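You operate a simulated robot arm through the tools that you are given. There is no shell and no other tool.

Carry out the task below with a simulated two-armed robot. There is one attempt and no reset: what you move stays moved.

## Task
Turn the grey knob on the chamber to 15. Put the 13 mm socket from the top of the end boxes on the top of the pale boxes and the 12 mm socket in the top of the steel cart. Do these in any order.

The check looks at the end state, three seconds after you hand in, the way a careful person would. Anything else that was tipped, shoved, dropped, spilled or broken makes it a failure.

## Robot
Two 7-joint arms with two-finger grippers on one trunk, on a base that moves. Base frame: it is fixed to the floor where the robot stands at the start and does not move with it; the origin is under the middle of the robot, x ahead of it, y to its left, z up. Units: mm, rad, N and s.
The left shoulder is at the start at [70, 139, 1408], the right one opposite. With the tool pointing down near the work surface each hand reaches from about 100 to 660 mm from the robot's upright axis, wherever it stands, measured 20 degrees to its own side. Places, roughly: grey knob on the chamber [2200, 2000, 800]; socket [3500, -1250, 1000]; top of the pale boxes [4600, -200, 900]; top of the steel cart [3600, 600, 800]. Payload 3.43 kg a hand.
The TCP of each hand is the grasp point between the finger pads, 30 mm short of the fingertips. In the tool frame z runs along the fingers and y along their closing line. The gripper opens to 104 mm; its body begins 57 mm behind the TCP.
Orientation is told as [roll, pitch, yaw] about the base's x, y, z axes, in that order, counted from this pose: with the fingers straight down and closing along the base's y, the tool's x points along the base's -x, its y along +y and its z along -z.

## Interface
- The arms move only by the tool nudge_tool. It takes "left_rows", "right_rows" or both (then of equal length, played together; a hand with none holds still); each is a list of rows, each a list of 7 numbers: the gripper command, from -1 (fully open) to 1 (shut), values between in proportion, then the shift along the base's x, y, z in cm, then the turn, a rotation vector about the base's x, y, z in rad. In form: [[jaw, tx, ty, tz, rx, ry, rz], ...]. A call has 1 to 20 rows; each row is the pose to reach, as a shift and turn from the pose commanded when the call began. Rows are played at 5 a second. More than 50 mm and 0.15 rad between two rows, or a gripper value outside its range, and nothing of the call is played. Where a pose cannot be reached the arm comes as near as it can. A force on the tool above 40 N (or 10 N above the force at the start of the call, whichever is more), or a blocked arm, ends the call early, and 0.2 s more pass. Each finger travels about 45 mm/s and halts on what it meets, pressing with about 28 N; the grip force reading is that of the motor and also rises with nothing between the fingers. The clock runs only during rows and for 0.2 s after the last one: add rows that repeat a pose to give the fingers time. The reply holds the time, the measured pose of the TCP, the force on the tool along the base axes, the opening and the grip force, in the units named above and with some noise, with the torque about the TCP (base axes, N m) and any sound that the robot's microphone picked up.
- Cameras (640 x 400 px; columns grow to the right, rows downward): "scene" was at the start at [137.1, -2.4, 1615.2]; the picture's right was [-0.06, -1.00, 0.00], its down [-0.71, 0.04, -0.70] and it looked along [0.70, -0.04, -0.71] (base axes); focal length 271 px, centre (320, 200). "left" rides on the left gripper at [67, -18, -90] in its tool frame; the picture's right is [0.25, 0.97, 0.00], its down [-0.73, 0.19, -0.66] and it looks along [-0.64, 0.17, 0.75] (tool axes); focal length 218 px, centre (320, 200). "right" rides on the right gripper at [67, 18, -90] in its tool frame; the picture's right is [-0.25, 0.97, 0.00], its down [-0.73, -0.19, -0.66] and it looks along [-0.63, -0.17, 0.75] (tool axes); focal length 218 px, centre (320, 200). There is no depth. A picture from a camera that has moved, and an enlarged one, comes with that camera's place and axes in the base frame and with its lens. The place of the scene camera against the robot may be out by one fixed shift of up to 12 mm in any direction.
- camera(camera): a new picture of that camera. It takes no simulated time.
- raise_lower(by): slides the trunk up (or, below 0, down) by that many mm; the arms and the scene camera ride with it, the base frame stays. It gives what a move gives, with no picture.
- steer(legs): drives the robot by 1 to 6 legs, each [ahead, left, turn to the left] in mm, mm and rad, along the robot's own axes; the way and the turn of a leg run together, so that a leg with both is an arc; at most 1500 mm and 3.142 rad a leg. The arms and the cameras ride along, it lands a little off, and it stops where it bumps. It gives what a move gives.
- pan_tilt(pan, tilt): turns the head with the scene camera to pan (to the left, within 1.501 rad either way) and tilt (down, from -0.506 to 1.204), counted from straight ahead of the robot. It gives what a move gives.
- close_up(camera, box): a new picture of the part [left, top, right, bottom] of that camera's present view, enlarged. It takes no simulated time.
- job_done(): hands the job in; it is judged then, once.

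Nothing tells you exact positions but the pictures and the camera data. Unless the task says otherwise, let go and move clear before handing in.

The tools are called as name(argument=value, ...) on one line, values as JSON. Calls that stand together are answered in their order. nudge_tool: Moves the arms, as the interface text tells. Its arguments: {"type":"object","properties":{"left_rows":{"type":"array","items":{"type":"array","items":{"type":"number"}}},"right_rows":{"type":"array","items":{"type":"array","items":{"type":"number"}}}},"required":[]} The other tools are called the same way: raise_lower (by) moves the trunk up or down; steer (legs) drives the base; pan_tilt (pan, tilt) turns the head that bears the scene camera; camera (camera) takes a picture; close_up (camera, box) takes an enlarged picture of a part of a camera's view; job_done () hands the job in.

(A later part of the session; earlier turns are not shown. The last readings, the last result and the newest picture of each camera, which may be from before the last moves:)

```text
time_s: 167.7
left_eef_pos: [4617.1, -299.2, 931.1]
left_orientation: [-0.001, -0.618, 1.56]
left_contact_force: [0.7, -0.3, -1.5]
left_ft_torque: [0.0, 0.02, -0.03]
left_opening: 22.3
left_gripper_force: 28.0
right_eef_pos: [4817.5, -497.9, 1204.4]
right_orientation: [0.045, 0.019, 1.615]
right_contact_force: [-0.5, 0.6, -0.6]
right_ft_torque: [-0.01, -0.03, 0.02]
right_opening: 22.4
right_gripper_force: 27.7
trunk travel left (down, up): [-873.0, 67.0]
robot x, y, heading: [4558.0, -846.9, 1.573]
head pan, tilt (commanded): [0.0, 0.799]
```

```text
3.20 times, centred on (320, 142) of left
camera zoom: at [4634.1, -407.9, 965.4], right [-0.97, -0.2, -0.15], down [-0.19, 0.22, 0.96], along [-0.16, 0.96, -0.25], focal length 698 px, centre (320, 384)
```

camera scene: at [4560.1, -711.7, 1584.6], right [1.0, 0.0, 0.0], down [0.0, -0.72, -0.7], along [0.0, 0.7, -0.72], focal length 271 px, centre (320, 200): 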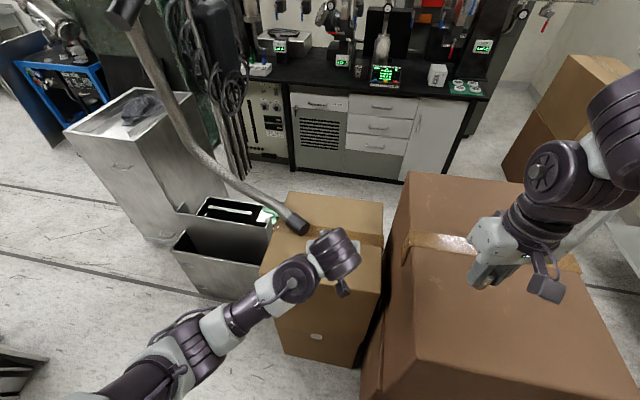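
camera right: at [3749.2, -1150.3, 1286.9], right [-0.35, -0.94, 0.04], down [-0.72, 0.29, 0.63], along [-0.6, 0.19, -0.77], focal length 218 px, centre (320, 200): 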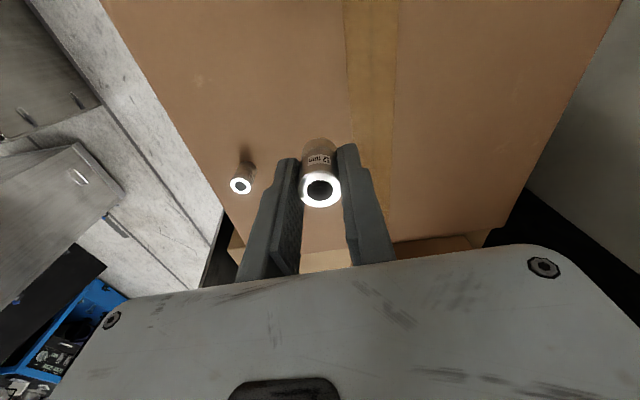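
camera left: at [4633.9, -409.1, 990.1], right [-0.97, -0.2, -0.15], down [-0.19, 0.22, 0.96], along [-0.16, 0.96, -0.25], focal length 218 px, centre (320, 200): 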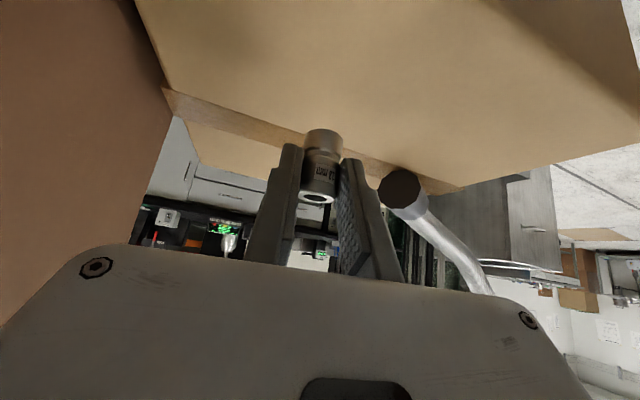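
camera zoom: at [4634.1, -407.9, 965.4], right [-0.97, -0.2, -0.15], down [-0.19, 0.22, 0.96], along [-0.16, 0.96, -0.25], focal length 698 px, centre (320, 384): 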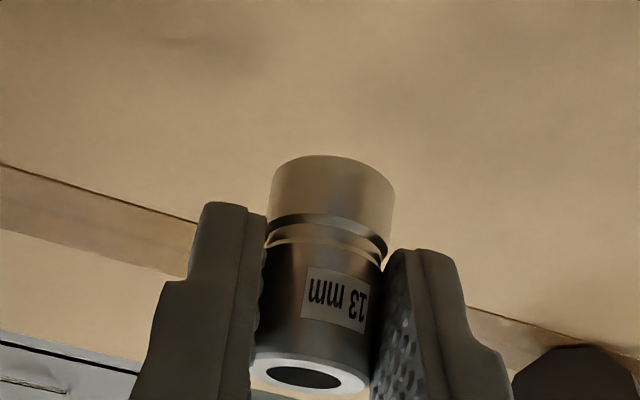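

nudge_tool(left_rows=[[0.9, 0, 0, -0.2, 0, 0, 0], [0.9, 0, 0, -0.4, 0, 0, 0], [0.9, 0, 0, -0.5, 0, 0, 0]])

nudge_tool(left_rows=[[0.9, 0, 0, -0.2, 0, 0, 0], [0.9, 0, 0, -0.4, 0, 0, 0], [0.9, 0, 0, -0.4, 0, 0, 0]])

close_up(camera="left", box=[220, 80, 420, 205])

```text
time_s: 168.5
left_eef_pos: [4617.8, -298.6, 926.7]
left_orientation: [-0.001, -0.617, 1.56]
left_contact_force: [-0.7, 0.0, -0.4]
left_ft_torque: [0.0, 0.01, -0.03]
left_opening: 22.7
left_gripper_force: 28.1
right_eef_pos: [4818.9, -500.7, 1205.4]
right_orientation: [0.047, 0.02, 1.615]
right_contact_force: [-0.6, 0.2, 0.1]
right_ft_torque: [-0.01, 0.01, -0.02]
right_opening: 22.7
right_gripper_force: 28.3
trunk travel left (down, up): [-873.0, 67.0]
robot x, y, heading: [4555.6, -845.7, 1.573]
head pan, tilt (commanded): [0.0, 0.799]
```

```text
time_s: 169.3
left_eef_pos: [4617.6, -298.6, 921.3]
left_orientation: [-0.001, -0.617, 1.559]
left_contact_force: [-0.2, 0.6, 0.0]
left_ft_torque: [0.0, 0.02, 0.03]
left_opening: 22.3
left_gripper_force: 27.9
right_eef_pos: [4818.1, -499.1, 1203.6]
right_orientation: [0.047, 0.019, 1.614]
right_contact_force: [0.5, 0.3, -0.5]
right_ft_torque: [0.01, 0.0, 0.02]
right_opening: 22.5
right_gripper_force: 28.5
trunk travel left (down, up): [-873.0, 67.0]
robot x, y, heading: [4555.3, -846.5, 1.574]
head pan, tilt (commanded): [0.0, 0.799]
```

```text
3.20 times, centred on (320, 142) of left
camera zoom: at [4634.1, -407.7, 956.5], right [-0.97, -0.2, -0.15], down [-0.19, 0.22, 0.96], along [-0.16, 0.96, -0.25], focal length 698 px, centre (320, 384)
```

zoom: 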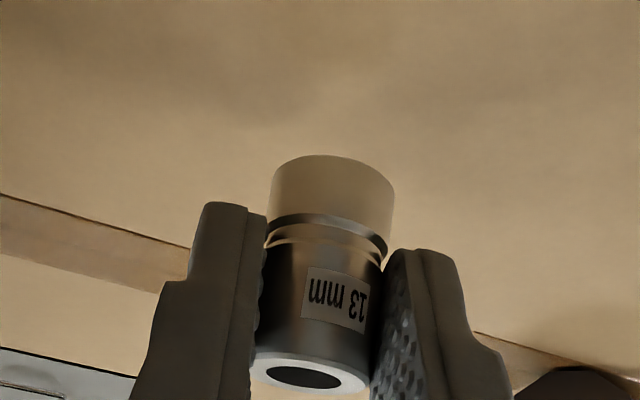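

nudge_tool(left_rows=[[0.9, 0, 0, -0.3, 0, 0, 0], [0.9, 0, 0, -0.6, 0, 0, 0], [0.9, 0, 0, -0.8, 0, 0, 0], [0.9, 0, 0, -0.8, 0, 0, 0]])

close_up(camera="left", box=[220, 80, 420, 205])

```text
time_s: 170.3
left_eef_pos: [4616.7, -298.7, 914.4]
left_orientation: [0.0, -0.617, 1.561]
left_contact_force: [0.1, -0.4, -0.4]
left_ft_torque: [0.03, 0.0, 0.0]
left_opening: 22.6
left_gripper_force: 27.9
right_eef_pos: [4818.4, -499.0, 1204.0]
right_orientation: [0.046, 0.019, 1.615]
right_contact_force: [-0.6, 0.9, -1.1]
right_ft_torque: [0.03, -0.03, 0.01]
right_opening: 22.6
right_gripper_force: 28.3
trunk travel left (down, up): [-873.0, 67.0]
robot x, y, heading: [4558.2, -847.7, 1.573]
head pan, tilt (commanded): [0.0, 0.799]
```

```text
3.20 times, centred on (320, 142) of left
camera zoom: at [4633.7, -408.1, 949.1], right [-0.97, -0.2, -0.15], down [-0.19, 0.22, 0.96], along [-0.16, 0.96, -0.25], focal length 698 px, centre (320, 384)
```

zoom: 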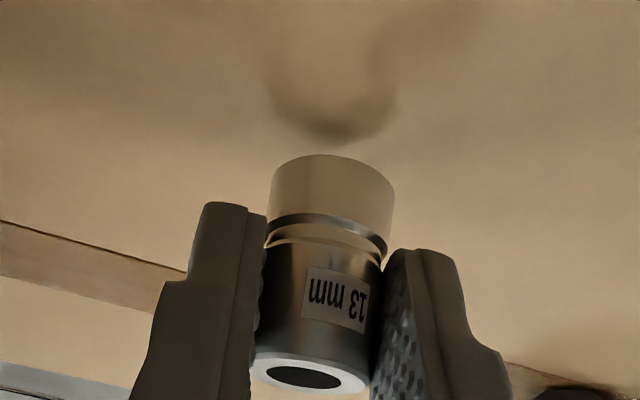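

nudge_tool(left_rows=[[0.9, 0, 0, -0.2, 0, 0, 0], [0.9, 0, 0, -0.4, 0, 0, 0], [0.9, 0, 0, -0.4, 0, 0, 0]])

close_up(camera="left", box=[220, 80, 420, 205])

```text
time_s: 171.1
left_eef_pos: [4617.5, -298.9, 910.6]
left_orientation: [0.0, -0.617, 1.56]
left_contact_force: [0.1, 0.1, -0.2]
left_ft_torque: [-0.03, -0.03, -0.03]
left_opening: 22.3
left_gripper_force: 28.3
right_eef_pos: [4817.6, -498.9, 1203.7]
right_orientation: [0.045, 0.019, 1.613]
right_contact_force: [-0.3, 0.3, -0.3]
right_ft_torque: [0.01, -0.03, 0.0]
right_opening: 22.5
right_gripper_force: 27.9
trunk travel left (down, up): [-873.0, 67.0]
robot x, y, heading: [4553.8, -844.8, 1.575]
head pan, tilt (commanded): [0.0, 0.799]
```

```text
3.20 times, centred on (320, 142) of left
camera zoom: at [4634.5, -407.5, 944.9], right [-0.97, -0.2, -0.15], down [-0.19, 0.22, 0.96], along [-0.16, 0.96, -0.25], focal length 698 px, centre (320, 384)
```

zoom: 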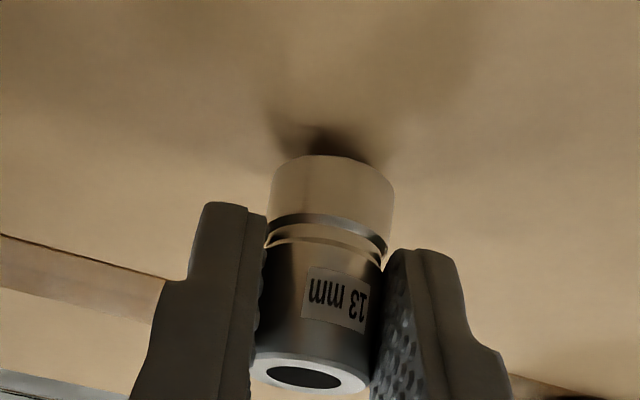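

nudge_tool(left_rows=[[0.9, 0, 0, -0.15, 0, 0, 0], [0.9, 0, 0, -0.3, 0, 0, 0], [0.9, 0, 0, -0.3, 0, 0, 0]])

close_up(camera="left", box=[220, 80, 420, 205])

```text
time_s: 171.9
left_eef_pos: [4617.7, -298.3, 907.2]
left_orientation: [0.0, -0.617, 1.562]
left_contact_force: [0.6, 0.1, -0.5]
left_ft_torque: [0.01, 0.0, 0.01]
left_opening: 22.7
left_gripper_force: 28.0
right_eef_pos: [4817.8, -499.1, 1204.9]
right_orientation: [0.047, 0.019, 1.613]
right_contact_force: [-0.2, -0.2, -1.2]
right_ft_torque: [0.02, -0.02, 0.0]
right_opening: 22.6
right_gripper_force: 28.1
trunk travel left (down, up): [-873.0, 67.0]
robot x, y, heading: [4555.2, -843.9, 1.579]
head pan, tilt (commanded): [0.0, 0.799]
```

```text
3.20 times, centred on (320, 142) of left
camera zoom: at [4634.7, -407.4, 941.8], right [-0.97, -0.2, -0.15], down [-0.19, 0.22, 0.96], along [-0.16, 0.96, -0.25], focal length 698 px, centre (320, 384)
```

zoom: 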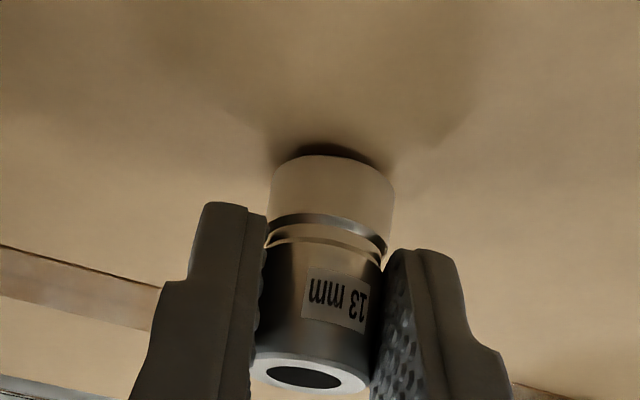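

nudge_tool(left_rows=[[0.9, 0, 0, -0.15, 0, 0, 0], [0.9, 0, 0, -0.25, 0, 0, 0], [0.9, 0, 0, -0.25, 0, 0, 0]])

close_up(camera="left", box=[220, 80, 420, 205])

```text
time_s: 172.7
left_eef_pos: [4617.2, -298.6, 905.3]
left_orientation: [0.001, -0.619, 1.56]
left_contact_force: [0.3, -0.5, -1.1]
left_ft_torque: [-0.01, -0.03, 0.0]
left_opening: 22.5
left_gripper_force: 28.3
right_eef_pos: [4818.0, -498.5, 1205.1]
right_orientation: [0.046, 0.017, 1.615]
right_contact_force: [0.5, 0.2, -1.5]
right_ft_torque: [-0.04, -0.02, 0.0]
right_opening: 22.5
right_gripper_force: 28.4
trunk travel left (down, up): [-873.0, 67.0]
robot x, y, heading: [4555.4, -847.3, 1.576]
head pan, tilt (commanded): [0.0, 0.799]
```

```text
3.20 times, centred on (320, 142) of left
camera zoom: at [4634.2, -407.3, 939.5], right [-0.97, -0.2, -0.15], down [-0.19, 0.22, 0.96], along [-0.16, 0.96, -0.25], focal length 698 px, centre (320, 384)
```

zoom: 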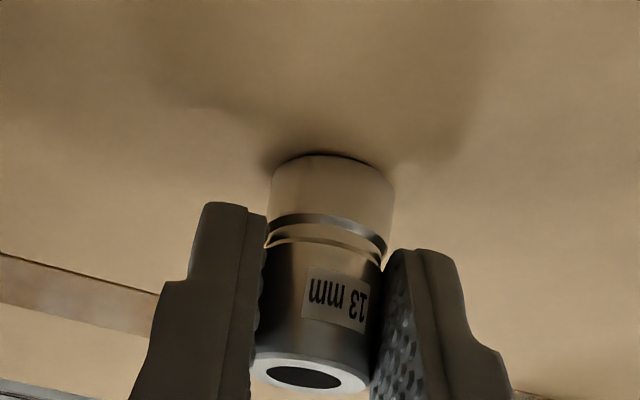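

nudge_tool(left_rows=[[0.9, 0, 0, -0.1, 0, 0, 0], [0.9, 0, 0, -0.2, 0, 0, 0], [0.9, 0, 0, -0.2, 0, 0, 0]])

close_up(camera="left", box=[220, 80, 420, 205])

```text
time_s: 173.5
left_eef_pos: [4617.3, -298.1, 904.7]
left_orientation: [-0.003, -0.621, 1.562]
left_contact_force: [-0.6, 3.9, 12.2]
left_ft_torque: [0.18, 0.1, -0.03]
left_opening: 22.4
left_gripper_force: 28.0
right_eef_pos: [4818.1, -499.9, 1204.4]
right_orientation: [0.045, 0.019, 1.613]
right_contact_force: [-0.3, 0.4, 0.6]
right_ft_torque: [0.02, -0.01, -0.02]
right_opening: 22.3
right_gripper_force: 27.7
trunk travel left (down, up): [-873.0, 67.0]
robot x, y, heading: [4556.3, -843.5, 1.574]
head pan, tilt (commanded): [0.0, 0.799]
```

```text
3.20 times, centred on (320, 142) of left
camera zoom: at [4634.1, -407.5, 939.1], right [-0.97, -0.2, -0.15], down [-0.19, 0.21, 0.96], along [-0.16, 0.96, -0.24], focal length 698 px, centre (320, 384)
```

zoom: 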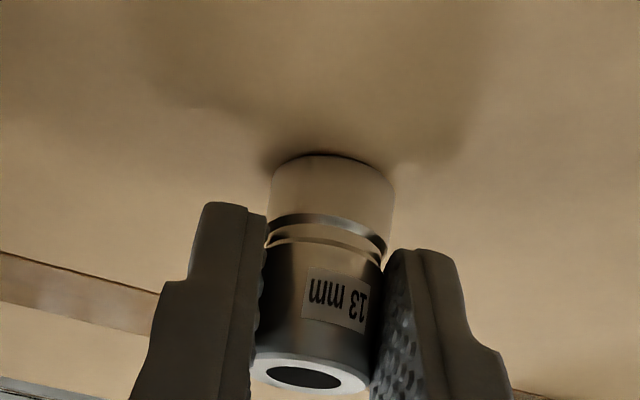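

Contact with the pale box top. I'll ease off 1 mm, open slowly, then withdraw up along the finger direction.

nudge_tool(left_rows=[[0.9, 0, 0, 0.08, 0, 0, 0], [0.55, 0, 0, 0.08, 0, 0, 0], [0.4, 0, 0, 0.08, 0, 0, 0], [0.25, 0, 0, 0.08, 0, 0, 0], [0.1, 0, 0, 0.08, 0, 0, 0], [0.0, 0, 0, 0.08, 0, 0, 0], [0.0, 0, 0, 0.08, 0, 0, 0]])

close_up(camera="left", box=[220, 80, 420, 205])

```text
time_s: 175.1
left_eef_pos: [4616.0, -299.6, 903.5]
left_orientation: [-0.001, -0.618, 1.56]
left_contact_force: [0.0, -0.3, 0.4]
left_ft_torque: [-0.02, 0.0, 0.03]
left_opening: 51.8
left_gripper_force: 0.1
right_eef_pos: [4818.3, -499.4, 1205.1]
right_orientation: [0.049, 0.018, 1.615]
right_contact_force: [1.0, 0.4, -1.1]
right_ft_torque: [0.0, 0.01, 0.0]
right_opening: 22.1
right_gripper_force: 28.2
trunk travel left (down, up): [-873.0, 67.0]
robot x, y, heading: [4555.2, -844.4, 1.57]
head pan, tilt (commanded): [0.0, 0.799]
```

```text
3.20 times, centred on (320, 142) of left
camera zoom: at [4634.1, -407.8, 938.2], right [-0.97, -0.2, -0.15], down [-0.19, 0.22, 0.96], along [-0.16, 0.96, -0.25], focal length 698 px, centre (320, 384)
```

zoom: 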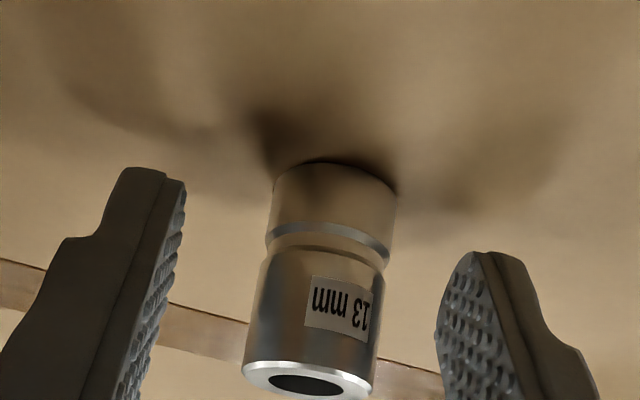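

The 13 mm socket stands on the pale box. Withdrawing the left hand.

nudge_tool(left_rows=[[0.0, 0, -0.9, 1.2, 0, 0, 0], [0.0, 0, -2, 2.8, 0, 0, 0], [0.0, 0, -3.5, 4.9, 0, 0, 0], [0.0, 0, -4.5, 8, 0, 0, 0], [0.0, 0, -5.5, 11, 0, 0, 0], [0.0, 0, -5.5, 11, 0, 0, 0]])

camera(camera="left")

camera(camera="scene")

```text
time_s: 176.5
left_eef_pos: [4616.9, -352.5, 1012.1]
left_orientation: [0.001, -0.617, 1.56]
left_contact_force: [0.7, 0.5, -0.3]
left_ft_torque: [0.03, 0.01, -0.02]
left_opening: 51.8
left_gripper_force: 0.0
right_eef_pos: [4818.6, -498.3, 1204.7]
right_orientation: [0.047, 0.018, 1.615]
right_contact_force: [-0.6, 0.2, -0.5]
right_ft_torque: [0.03, 0.03, 0.01]
right_opening: 22.4
right_gripper_force: 28.0
trunk travel left (down, up): [-873.0, 67.0]
robot x, y, heading: [4552.1, -842.6, 1.574]
head pan, tilt (commanded): [0.0, 0.799]
```

```text
taken
camera left: at [4632.8, -461.6, 1047.7], right [-0.97, -0.2, -0.15], down [-0.19, 0.22, 0.96], along [-0.16, 0.96, -0.25], focal length 218 px, centre (320, 200)
```

left: 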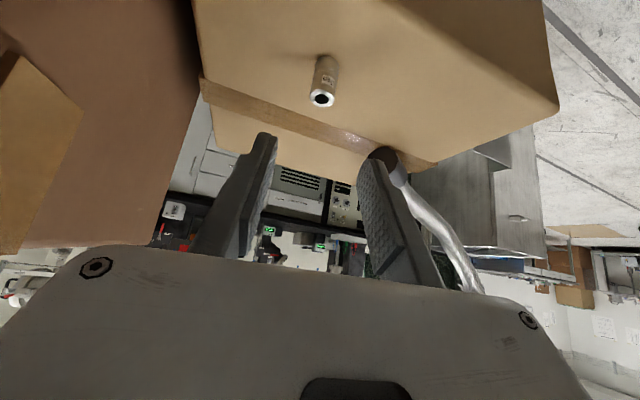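

```text
taken
camera scene: at [4560.4, -711.7, 1584.6], right [1.0, 0.0, 0.0], down [0.0, -0.72, -0.7], along [0.0, 0.7, -0.72], focal length 271 px, centre (320, 200)
```

scene: 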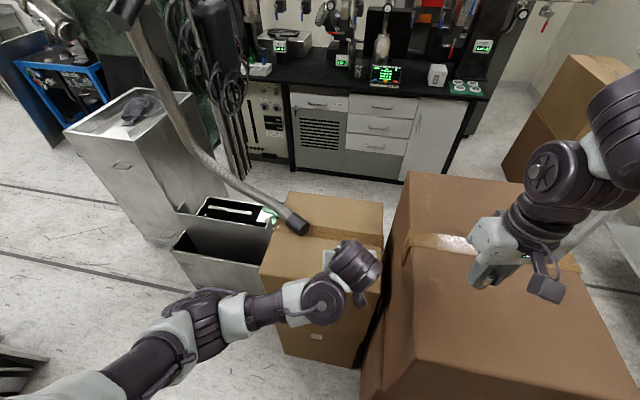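

The 13 mm socket is placed. Next the steel cart; I'll back up, move the left hand to its own side, and strafe past the hose with margin.

steer(legs=[[-110, 0, 0.0]])

nudge_tool(left_rows=[[0.0, -4, 0, 1, 0, 0, 0], [0.0, -8, 0, 2, 0, 0, 0], [0.0, -12, 0, 3, 0, 0, 0], [0.0, -16, 0, 4, 0, 0, 0], [0.0, -20, 0, 5, 0, 0, 0], [0.0, -24, 0, 6, 0, 0, 0], [0.0, -24, 0, 6, 0, 0, 0]])

close_up(camera="scene", box=[200, 130, 440, 280])

camera(camera="scene")

```text
time_s: 177.7
left_eef_pos: [4616.9, -460.0, 1012.4]
left_orientation: [0.001, -0.617, 1.559]
left_contact_force: [0.5, 0.2, -0.4]
left_ft_torque: [-0.03, 0.01, -0.04]
left_opening: 52.0
left_gripper_force: 0.1
right_eef_pos: [4819.4, -606.4, 1203.8]
right_orientation: [0.048, 0.022, 1.615]
right_contact_force: [0.0, -0.2, -0.7]
right_ft_torque: [-0.04, 0.0, 0.0]
right_opening: 22.5
right_gripper_force: 28.0
trunk travel left (down, up): [-873.0, 67.0]
robot x, y, heading: [4555.3, -952.8, 1.575]
head pan, tilt (commanded): [0.0, 0.799]
```

```text
time_s: 179.3
left_eef_pos: [4376.0, -460.5, 1072.7]
left_orientation: [0.002, -0.618, 1.56]
left_contact_force: [0.4, 0.1, 0.0]
left_ft_torque: [-0.01, -0.02, -0.01]
left_opening: 52.2
left_gripper_force: 0.0
right_eef_pos: [4819.4, -607.6, 1203.1]
right_orientation: [0.049, 0.02, 1.615]
right_contact_force: [-0.4, -0.4, -1.0]
right_ft_torque: [0.01, -0.02, 0.01]
right_opening: 22.4
right_gripper_force: 27.8
trunk travel left (down, up): [-873.0, 67.0]
robot x, y, heading: [4557.6, -956.7, 1.575]
head pan, tilt (commanded): [0.0, 0.799]
```

```text
2.67 times, centred on (320, 205) of scene
camera zoom: at [4560.9, -821.1, 1584.6], right [1.0, 0.0, 0.0], down [0.0, -0.72, -0.7], along [0.0, 0.7, -0.72], focal length 722 px, centre (320, 187)
```

zoom: 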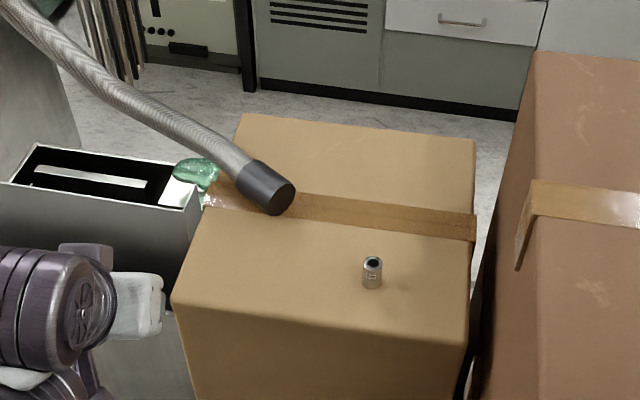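

```text
taken
camera scene: at [4560.9, -821.1, 1584.6], right [1.0, 0.0, 0.0], down [0.0, -0.72, -0.7], along [0.0, 0.7, -0.72], focal length 271 px, centre (320, 200)
```

scene: 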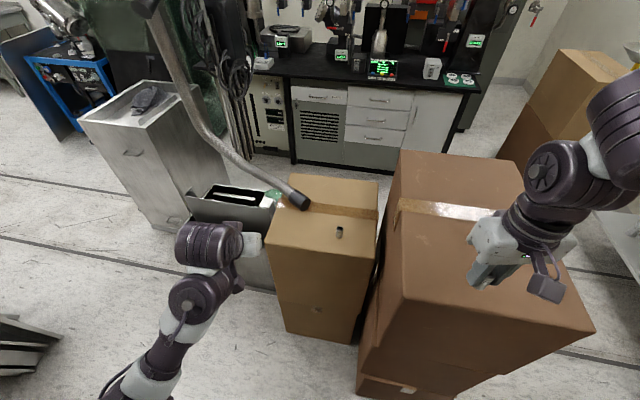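

steer(legs=[[150, 350, 0.0], [150, 300, 0.0]])

pan_tilt(pan=0.3, tilt=0.7)

camera(camera="scene")

```text
time_s: 183.6
left_eef_pos: [3723.5, -156.2, 1072.5]
left_orientation: [0.002, -0.62, 1.553]
left_contact_force: [1.0, -0.9, 0.6]
left_ft_torque: [-0.02, 0.03, 0.0]
left_opening: 52.1
left_gripper_force: 0.0
right_eef_pos: [4163.2, -308.1, 1203.8]
right_orientation: [0.049, 0.019, 1.608]
right_contact_force: [0.2, -0.3, -1.5]
right_ft_torque: [0.0, 0.03, -0.01]
right_opening: 22.3
right_gripper_force: 28.1
trunk travel left (down, up): [-873.0, 67.0]
robot x, y, heading: [3897.5, -652.4, 1.571]
head pan, tilt (commanded): [0.0, 0.799]
```

```text
time_s: 184.4
left_eef_pos: [3720.4, -155.3, 1072.2]
left_orientation: [-0.001, -0.619, 1.554]
left_contact_force: [-0.7, -0.1, 0.3]
left_ft_torque: [-0.01, -0.01, 0.01]
left_opening: 52.2
left_gripper_force: 0.1
right_eef_pos: [4160.9, -306.1, 1204.7]
right_orientation: [0.045, 0.018, 1.608]
right_contact_force: [0.6, 0.5, -0.3]
right_ft_torque: [0.0, -0.02, -0.01]
right_opening: 22.6
right_gripper_force: 28.1
trunk travel left (down, up): [-873.0, 67.0]
robot x, y, heading: [3895.6, -649.3, 1.567]
head pan, tilt (commanded): [0.3, 0.7]
```

```text
taken
camera scene: at [3876.2, -516.3, 1592.8], right [0.96, 0.29, 0.0], down [0.19, -0.62, -0.76], along [-0.22, 0.73, -0.64], focal length 271 px, centre (320, 200)
```

scene: 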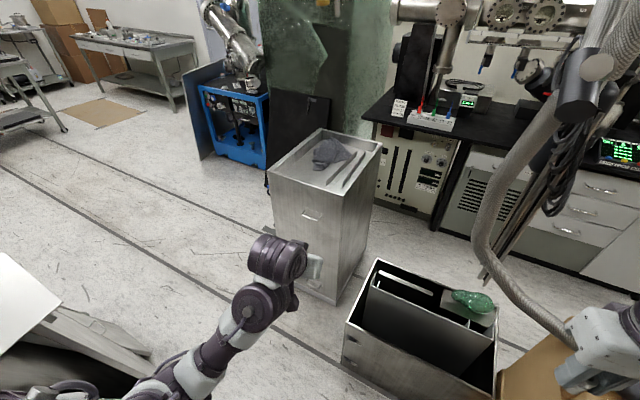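

steer(legs=[[330, 335, 0.0]])

pan_tilt(pan=0.0, tilt=0.75)

camera(camera="scene")

close_up(camera="scene", box=[210, 120, 420, 250])

```text
time_s: 187.2
left_eef_pos: [3387.9, 173.1, 1073.0]
left_orientation: [0.002, -0.621, 1.547]
left_contact_force: [0.3, 0.3, 0.2]
left_ft_torque: [-0.02, 0.02, -0.03]
left_opening: 51.9
left_gripper_force: 0.1
right_eef_pos: [3827.1, 21.0, 1203.4]
right_orientation: [0.047, 0.018, 1.602]
right_contact_force: [-0.1, 0.3, -1.3]
right_ft_torque: [-0.04, 0.06, -0.02]
right_opening: 22.3
right_gripper_force: 28.7
trunk travel left (down, up): [-873.0, 67.0]
robot x, y, heading: [3560.7, -323.6, 1.564]
head pan, tilt (commanded): [0.3, 0.7]
```

```text
time_s: 188.0
left_eef_pos: [3387.5, 173.8, 1072.3]
left_orientation: [-0.001, -0.618, 1.55]
left_contact_force: [-0.9, 0.6, -0.4]
left_ft_torque: [-0.01, 0.01, -0.04]
left_opening: 51.8
left_gripper_force: 0.0
right_eef_pos: [3826.3, 21.0, 1203.9]
right_orientation: [0.048, 0.02, 1.601]
right_contact_force: [0.9, 0.5, -0.4]
right_ft_torque: [-0.01, -0.01, 0.04]
right_opening: 22.7
right_gripper_force: 28.3
trunk travel left (down, up): [-873.0, 67.0]
robot x, y, heading: [3561.2, -320.6, 1.565]
head pan, tilt (commanded): [0.0, 0.75]
```

```text
taken
camera scene: at [3565.4, -185.6, 1588.6], right [1.0, -0.01, 0.0], down [0.0, -0.68, -0.73], along [0.01, 0.73, -0.68], focal length 271 px, centre (320, 200)
```

scene: 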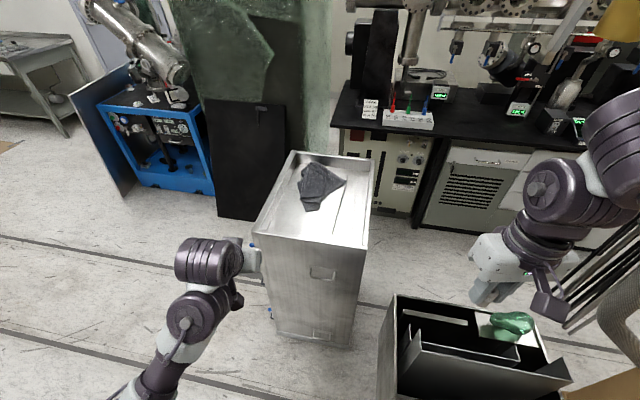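

```text
3.05 times, centred on (315, 185) of scene
camera zoom: at [3565.4, -185.6, 1588.6], right [1.0, -0.01, 0.0], down [0.0, -0.68, -0.73], along [0.01, 0.73, -0.68], focal length 826 px, centre (335, 246)
```

zoom: 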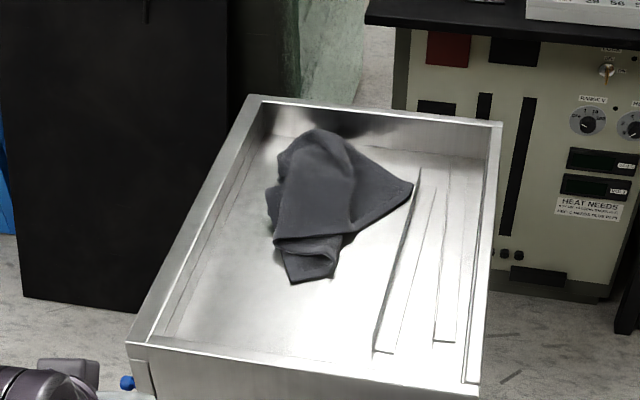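

The tray in the cart top (rim ≈885) has free floor in front of the cloth; I'll set the 12 mm socket near (3545, 468). Moving in.

nudge_tool(left_rows=[[0.0, -3, 0, 1, 0, 0, 0], [0.0, -6, 0, 2, 0, 0, 0], [0.0, -9, 0, 3, 0, 0, 0], [0.0, -9, 0, 3, 0, 0, 0]])

steer(legs=[[240, 60, 0.0]])

raise_lower(by=-70)

camera(camera="scene")

```text
time_s: 189.0
left_eef_pos: [3295.9, 172.1, 1103.0]
left_orientation: [0.0, -0.618, 1.55]
left_contact_force: [-0.3, -0.6, -0.2]
left_ft_torque: [0.04, 0.0, -0.01]
left_opening: 52.0
left_gripper_force: 0.1
right_eef_pos: [3827.9, 22.1, 1204.1]
right_orientation: [0.048, 0.019, 1.602]
right_contact_force: [0.2, -0.6, -0.6]
right_ft_torque: [0.03, -0.02, 0.03]
right_opening: 22.5
right_gripper_force: 28.2
trunk travel left (down, up): [-873.0, 67.0]
robot x, y, heading: [3558.5, -320.9, 1.565]
head pan, tilt (commanded): [0.0, 0.75]
```

```text
time_s: 190.8
left_eef_pos: [3238.6, 409.4, 1103.4]
left_orientation: [0.0, -0.62, 1.551]
left_contact_force: [-1.0, 0.1, 0.5]
left_ft_torque: [0.02, -0.03, -0.02]
left_opening: 52.0
left_gripper_force: 0.2
right_eef_pos: [3768.6, 259.9, 1204.3]
right_orientation: [0.046, 0.018, 1.605]
right_contact_force: [-0.1, 0.1, -0.2]
right_ft_torque: [0.01, 0.01, 0.0]
right_opening: 22.5
right_gripper_force: 28.6
trunk travel left (down, up): [-873.0, 67.0]
robot x, y, heading: [3504.3, -82.6, 1.565]
head pan, tilt (commanded): [0.0, 0.75]
```

```text
time_s: 191.9
left_eef_pos: [3237.3, 411.1, 1033.2]
left_orientation: [-0.001, -0.62, 1.553]
left_contact_force: [-0.7, 1.0, -1.0]
left_ft_torque: [0.0, 0.0, -0.02]
left_opening: 51.8
left_gripper_force: 0.1
right_eef_pos: [3768.4, 260.9, 1135.4]
right_orientation: [0.047, 0.019, 1.604]
right_contact_force: [-0.6, 0.6, -0.2]
right_ft_torque: [0.0, 0.0, 0.01]
right_opening: 22.3
right_gripper_force: 28.2
trunk travel left (down, up): [-803.0, 137.0]
robot x, y, heading: [3497.6, -84.3, 1.566]
head pan, tilt (commanded): [0.0, 0.75]
```

```text
taken
camera scene: at [3508.1, 52.3, 1518.7], right [1.0, -0.01, 0.0], down [0.0, -0.68, -0.73], along [0.0, 0.73, -0.68], focal length 271 px, centre (320, 200)
```

scene: 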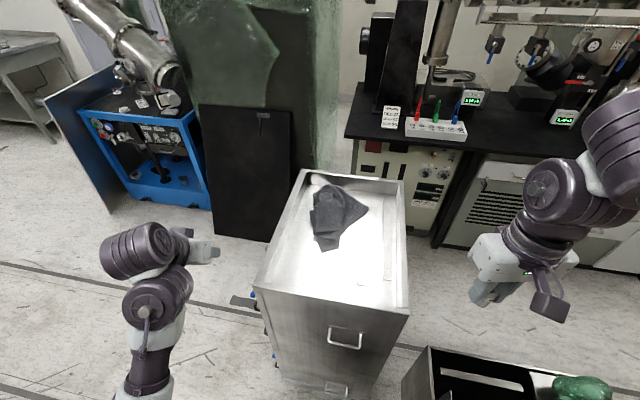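

nudge_tool(right_rows=[[0.9, -3.2, 2.9, -1, 0, 0, 0], [0.9, -6.4, 5.8, -2, 0, 0, 0], [0.9, -9.6, 8.7, -3.5, 0, 0, 0], [0.9, -12.8, 11.6, -5, 0, 0, 0], [0.9, -16, 14.5, -7, 0, 0, 0], [0.9, -19.2, 17.4, -9.5, 0, 0, 0], [0.9, -22.3, 20.1, -12, 0, 0, 0], [0.9, -22.3, 20.1, -12, 0, 0, 0]])

camera(camera="right")

camera(camera="scene")

```text
time_s: 193.7
left_eef_pos: [3238.9, 412.6, 1033.9]
left_orientation: [0.003, -0.617, 1.548]
left_contact_force: [0.1, 0.2, -0.2]
left_ft_torque: [0.0, 0.04, 0.02]
left_opening: 52.1
left_gripper_force: 0.2
right_eef_pos: [3545.5, 461.2, 1015.5]
right_orientation: [0.047, 0.02, 1.604]
right_contact_force: [0.2, 0.0, -0.3]
right_ft_torque: [0.0, 0.05, -0.02]
right_opening: 22.5
right_gripper_force: 27.9
right hand out of reach, approached as far as the arm can: row 1, 2
trunk travel left (down, up): [-803.0, 137.0]
robot x, y, heading: [3500.4, -84.2, 1.564]
head pan, tilt (commanded): [0.0, 0.75]
```

```text
taken
camera right: at [3533.2, 394.9, 1107.4], right [-0.97, 0.22, 0.04], down [0.2, 0.75, 0.63], along [0.11, 0.63, -0.77], focal length 218 px, centre (320, 200)
```

right: 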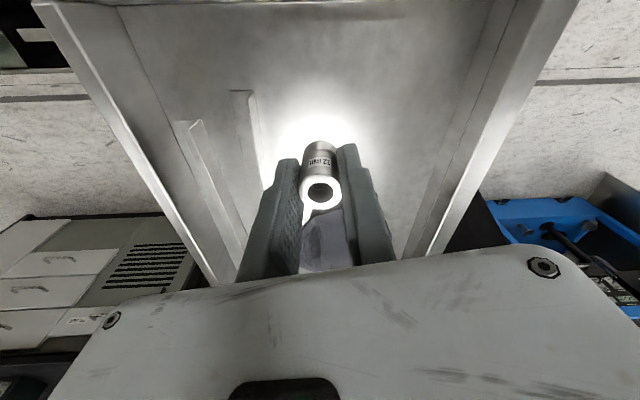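

```text
taken
camera scene: at [3509.8, 52.9, 1518.7], right [1.0, -0.01, 0.0], down [-0.01, -0.68, -0.73], along [0.0, 0.73, -0.68], focal length 271 px, centre (320, 200)
```

scene: 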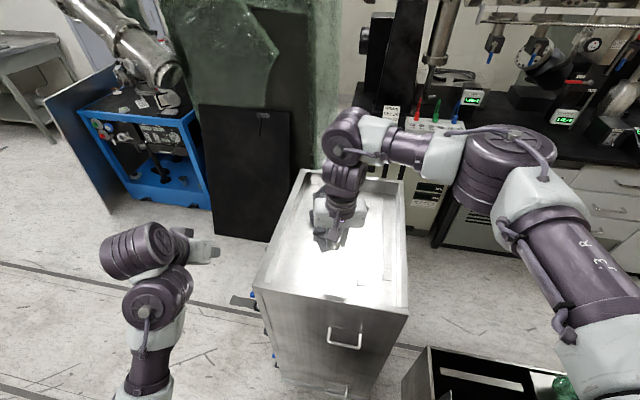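

nudge_tool(right_rows=[[0.9, 0, 0.3, -3, 0, 0, 0], [0.9, 0, 0.5, -6, 0, 0, 0], [0.9, 0, 0.5, -9, 0, 0, 0], [0.9, 0, 0.5, -11, 0, 0, 0], [0.9, 0, 0.5, -12.5, 0, 0, 0], [0.9, 0, 0.5, -12.5, 0, 0, 0]])

camera(camera="right")

close_up(camera="right", box=[220, 90, 420, 215])

```text
time_s: 195.1
left_eef_pos: [3237.2, 411.0, 1032.1]
left_orientation: [-0.001, -0.616, 1.552]
left_contact_force: [-0.1, 0.0, 0.3]
left_ft_torque: [-0.01, 0.0, 0.03]
left_opening: 51.8
left_gripper_force: 0.0
right_eef_pos: [3544.9, 467.5, 889.0]
right_orientation: [0.047, 0.018, 1.604]
right_contact_force: [-0.1, -0.4, -1.2]
right_ft_torque: [-0.02, -0.01, 0.0]
right_opening: 22.4
right_gripper_force: 27.8
trunk travel left (down, up): [-803.0, 137.0]
robot x, y, heading: [3500.5, -80.7, 1.566]
head pan, tilt (commanded): [0.0, 0.75]
```

```text
taken
camera right: at [3533.3, 400.4, 981.4], right [-0.97, 0.22, 0.04], down [0.2, 0.75, 0.63], along [0.11, 0.62, -0.77], focal length 218 px, centre (320, 200)
```

right: 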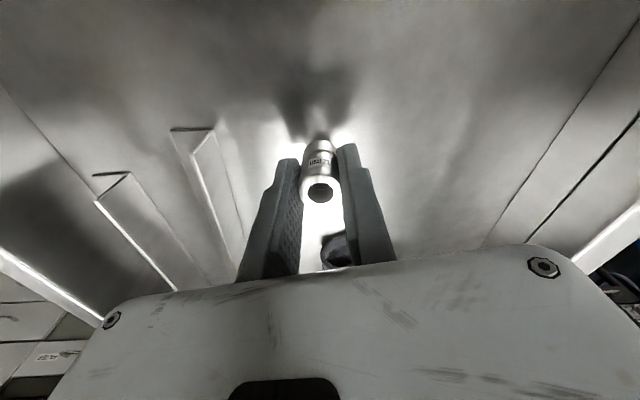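

```text
3.20 times, centred on (320, 152) of right
camera zoom: at [3533.3, 400.4, 981.4], right [-0.97, 0.22, 0.04], down [0.2, 0.75, 0.63], along [0.11, 0.62, -0.77], focal length 698 px, centre (320, 352)
```

zoom: 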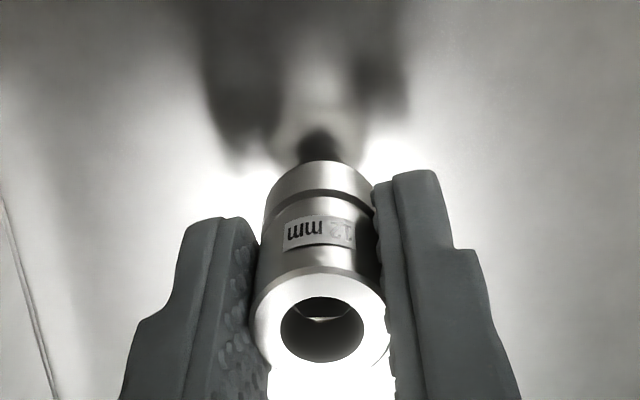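

nudge_tool(right_rows=[[0.9, 0, 0, -0.2, 0, 0, 0], [0.9, 0, 0, -0.4, 0, 0, 0], [0.9, 0, 0, -0.5, 0, 0, 0], [0.9, 0, 0, -0.5, 0, 0, 0]])

close_up(camera="right", box=[220, 90, 420, 215])

```text
time_s: 196.1
left_eef_pos: [3237.5, 413.2, 1032.2]
left_orientation: [0.0, -0.618, 1.552]
left_contact_force: [-0.5, 0.4, 0.0]
left_ft_torque: [0.0, 0.02, 0.03]
left_opening: 52.1
left_gripper_force: 0.1
right_eef_pos: [3544.7, 467.3, 884.1]
right_orientation: [0.049, 0.02, 1.603]
right_contact_force: [0.0, 0.1, -0.9]
right_ft_torque: [0.02, -0.05, 0.01]
right_opening: 22.5
right_gripper_force: 27.8
trunk travel left (down, up): [-803.0, 137.0]
robot x, y, heading: [3503.4, -86.5, 1.569]
head pan, tilt (commanded): [0.0, 0.75]
```

```text
3.20 times, centred on (320, 152) of right
camera zoom: at [3533.4, 400.6, 976.2], right [-0.97, 0.22, 0.04], down [0.2, 0.75, 0.63], along [0.11, 0.62, -0.77], focal length 698 px, centre (320, 352)
```

zoom: 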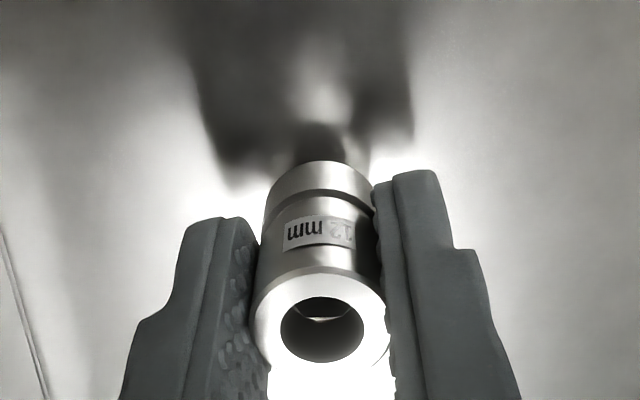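

nudge_tool(right_rows=[[0.9, 0, 0, -0.2, 0, 0, 0], [0.9, 0, 0, -0.4, 0, 0, 0], [0.9, 0, 0, -0.4, 0, 0, 0]])

close_up(camera="right", box=[220, 90, 420, 215])

```text
time_s: 196.9
left_eef_pos: [3236.8, 411.1, 1033.2]
left_orientation: [-0.001, -0.617, 1.552]
left_contact_force: [0.2, -0.3, 0.0]
left_ft_torque: [0.01, 0.01, -0.01]
left_opening: 52.1
left_gripper_force: 0.0
right_eef_pos: [3545.0, 468.2, 879.8]
right_orientation: [0.048, 0.019, 1.604]
right_contact_force: [0.1, -0.6, -0.6]
right_ft_torque: [-0.01, -0.04, -0.01]
right_opening: 22.4
right_gripper_force: 28.0
trunk travel left (down, up): [-803.0, 137.0]
robot x, y, heading: [3501.8, -81.5, 1.568]
head pan, tilt (commanded): [0.0, 0.75]
```

```text
3.20 times, centred on (320, 152) of right
camera zoom: at [3533.7, 400.8, 972.3], right [-0.97, 0.22, 0.04], down [0.2, 0.75, 0.63], along [0.11, 0.62, -0.77], focal length 698 px, centre (320, 352)
```

zoom: 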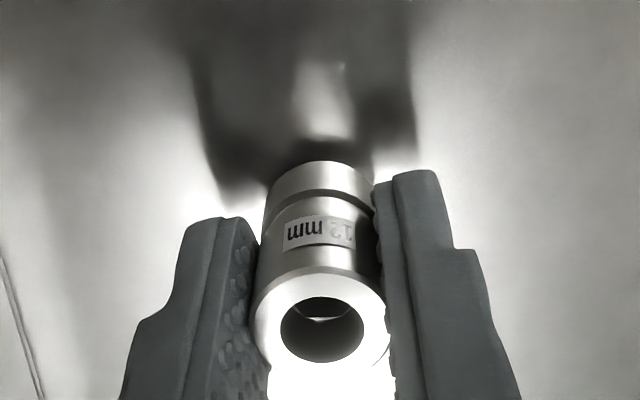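

nudge_tool(right_rows=[[0.9, 0, 0, -0.15, 0, 0, 0], [0.9, 0, 0, -0.3, 0, 0, 0], [0.9, 0, 0, -0.3, 0, 0, 0]])

nudge_tool(right_rows=[[0.9, 0, 0, -0.1, 0, 0, 0], [0.9, 0, 0, -0.2, 0, 0, 0], [0.9, 0, 0, -0.2, 0, 0, 0]])

close_up(camera="right", box=[220, 90, 420, 215])

```text
time_s: 197.7
left_eef_pos: [3236.9, 411.5, 1032.5]
left_orientation: [-0.001, -0.619, 1.552]
left_contact_force: [0.8, 0.1, -0.3]
left_ft_torque: [0.04, 0.01, 0.02]
left_opening: 52.0
left_gripper_force: 0.1
right_eef_pos: [3545.5, 466.4, 877.0]
right_orientation: [0.048, 0.018, 1.604]
right_contact_force: [0.4, 0.0, 0.2]
right_ft_torque: [0.0, -0.03, -0.02]
right_opening: 22.3
right_gripper_force: 27.8
trunk travel left (down, up): [-803.0, 137.0]
robot x, y, heading: [3502.6, -82.4, 1.564]
head pan, tilt (commanded): [0.0, 0.75]
```

```text
time_s: 198.5
left_eef_pos: [3237.5, 411.1, 1032.6]
left_orientation: [0.0, -0.616, 1.552]
left_contact_force: [-0.6, 0.8, -0.1]
left_ft_torque: [0.01, -0.02, -0.01]
left_opening: 51.9
left_gripper_force: 0.1
right_eef_pos: [3544.6, 468.0, 874.7]
right_orientation: [0.049, 0.019, 1.603]
right_contact_force: [1.0, 0.1, 0.3]
right_ft_torque: [0.02, 0.01, 0.02]
right_opening: 22.2
right_gripper_force: 28.2
trunk travel left (down, up): [-803.0, 137.0]
robot x, y, heading: [3502.4, -84.7, 1.565]
head pan, tilt (commanded): [0.0, 0.75]
```

```text
3.20 times, centred on (320, 152) of right
camera zoom: at [3533.3, 400.3, 967.5], right [-0.97, 0.22, 0.04], down [0.2, 0.75, 0.63], along [0.11, 0.62, -0.77], focal length 698 px, centre (320, 352)
```

zoom: 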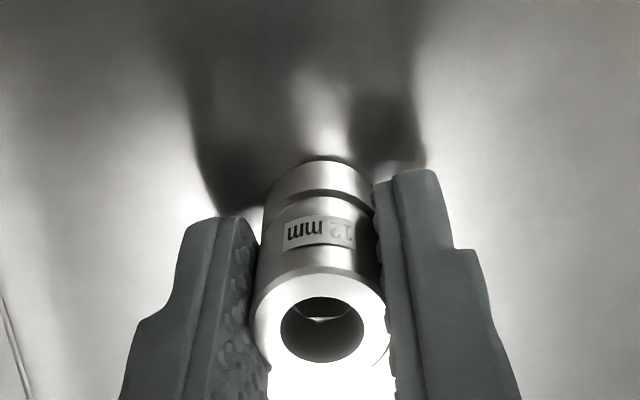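

nudge_tool(right_rows=[[0.9, 0, 0, -0.1, 0, 0, 0], [0.9, 0, 0, -0.2, 0, 0, 0], [0.9, 0, 0, -0.2, 0, 0, 0]])

close_up(camera="right", box=[220, 90, 420, 215])

```text
time_s: 199.3
left_eef_pos: [3237.5, 411.1, 1033.7]
left_orientation: [0.0, -0.62, 1.551]
left_contact_force: [0.7, -0.3, 0.6]
left_ft_torque: [0.01, 0.0, 0.02]
left_opening: 51.8
left_gripper_force: 0.0
right_eef_pos: [3544.8, 467.0, 875.3]
right_orientation: [0.048, 0.017, 1.603]
right_contact_force: [1.4, 1.9, 11.6]
right_ft_torque: [0.06, -0.14, -0.02]
right_opening: 22.4
right_gripper_force: 28.3
trunk travel left (down, up): [-803.0, 137.0]
robot x, y, heading: [3501.2, -84.4, 1.565]
head pan, tilt (commanded): [0.0, 0.75]
```

```text
3.20 times, centred on (320, 152) of right
camera zoom: at [3533.2, 400.1, 967.0], right [-0.97, 0.22, 0.04], down [0.2, 0.75, 0.63], along [0.11, 0.63, -0.77], focal length 698 px, centre (320, 352)
```

zoom: 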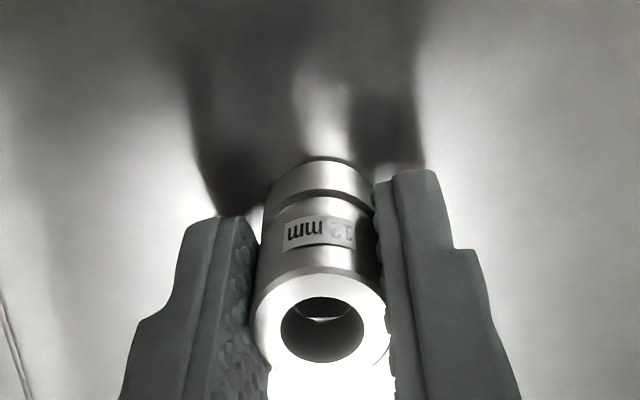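

Contact with the tray floor (about 12 N). Easing off 1 mm and opening slowly.

nudge_tool(right_rows=[[0.9, 0, 0, 0.08, 0, 0, 0], [0.55, 0, 0, 0.08, 0, 0, 0], [0.4, 0, 0, 0.08, 0, 0, 0], [0.25, 0, 0, 0.08, 0, 0, 0], [0.1, 0, 0, 0.08, 0, 0, 0], [0.0, 0, 0, 0.08, 0, 0, 0], [0.0, 0, 0, 0.08, 0, 0, 0]])

close_up(camera="right", box=[220, 90, 420, 215])

```text
time_s: 200.9
left_eef_pos: [3237.5, 411.5, 1033.0]
left_orientation: [0.0, -0.619, 1.552]
left_contact_force: [0.8, -0.6, -0.4]
left_ft_torque: [0.02, -0.02, 0.03]
left_opening: 52.1
left_gripper_force: 0.1
right_eef_pos: [3544.1, 466.0, 873.5]
right_orientation: [0.046, 0.019, 1.604]
right_contact_force: [-0.6, -0.1, -0.2]
right_ft_torque: [-0.02, 0.01, 0.01]
right_opening: 52.0
right_gripper_force: 0.1
trunk travel left (down, up): [-803.0, 137.0]
robot x, y, heading: [3499.6, -81.5, 1.568]
head pan, tilt (commanded): [0.0, 0.75]
```

```text
3.20 times, centred on (320, 152) of right
camera zoom: at [3533.2, 400.3, 966.4], right [-0.97, 0.22, 0.04], down [0.2, 0.75, 0.63], along [0.11, 0.62, -0.77], focal length 698 px, centre (320, 352)
```

zoom: 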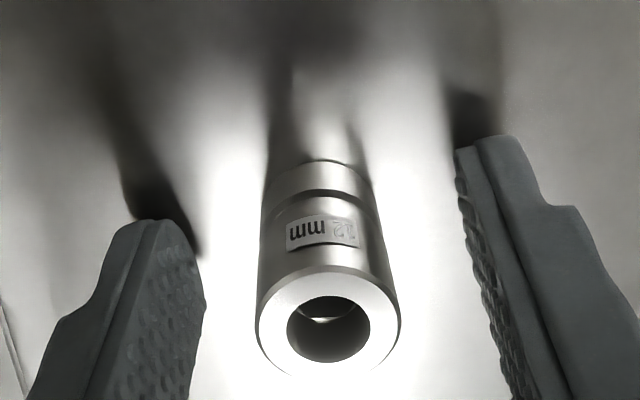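

The 12 mm socket stands in the tray. Lifting the right hand straight up and clear.

nudge_tool(right_rows=[[0.0, 0, 0, 1.5, 0, 0, 0], [0.0, 0, 0, 3.5, 0, 0, 0], [0.0, 0, 0, 6.5, 0, 0, 0], [0.0, 0, 0, 10, 0, 0, 0], [0.0, 0, 0, 14, 0, 0, 0], [0.0, 0, 0, 17, 0, 0, 0], [0.0, 0, 0, 17, 0, 0, 0]])

camera(camera="right")

camera(camera="scene")

```text
time_s: 202.5
left_eef_pos: [3236.8, 411.6, 1032.5]
left_orientation: [0.001, -0.617, 1.553]
left_contact_force: [-0.9, 0.0, -0.5]
left_ft_torque: [0.01, -0.03, 0.0]
left_opening: 52.0
left_gripper_force: 0.0
right_eef_pos: [3545.1, 468.2, 1044.6]
right_orientation: [0.047, 0.022, 1.605]
right_contact_force: [-0.3, -0.3, -0.1]
right_ft_torque: [0.0, 0.0, 0.02]
right_opening: 52.0
right_gripper_force: 0.1
trunk travel left (down, up): [-803.0, 137.0]
robot x, y, heading: [3501.5, -83.6, 1.567]
head pan, tilt (commanded): [0.0, 0.75]
```

```text
taken
camera right: at [3533.7, 400.9, 1136.1], right [-0.97, 0.22, 0.04], down [0.2, 0.75, 0.63], along [0.11, 0.62, -0.77], focal length 218 px, centre (320, 200)
```

right: 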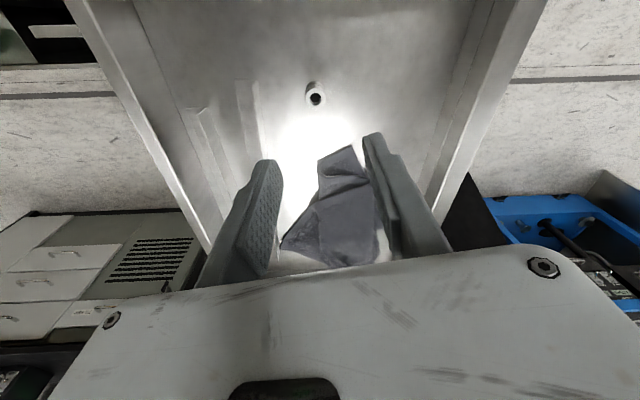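

```text
taken
camera scene: at [3507.9, 53.8, 1518.6], right [1.0, -0.01, 0.0], down [0.0, -0.68, -0.73], along [0.0, 0.73, -0.68], focal length 271 px, centre (320, 200)
```

scene: 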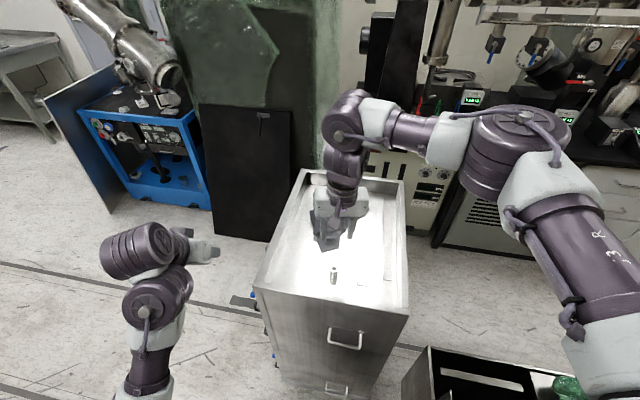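

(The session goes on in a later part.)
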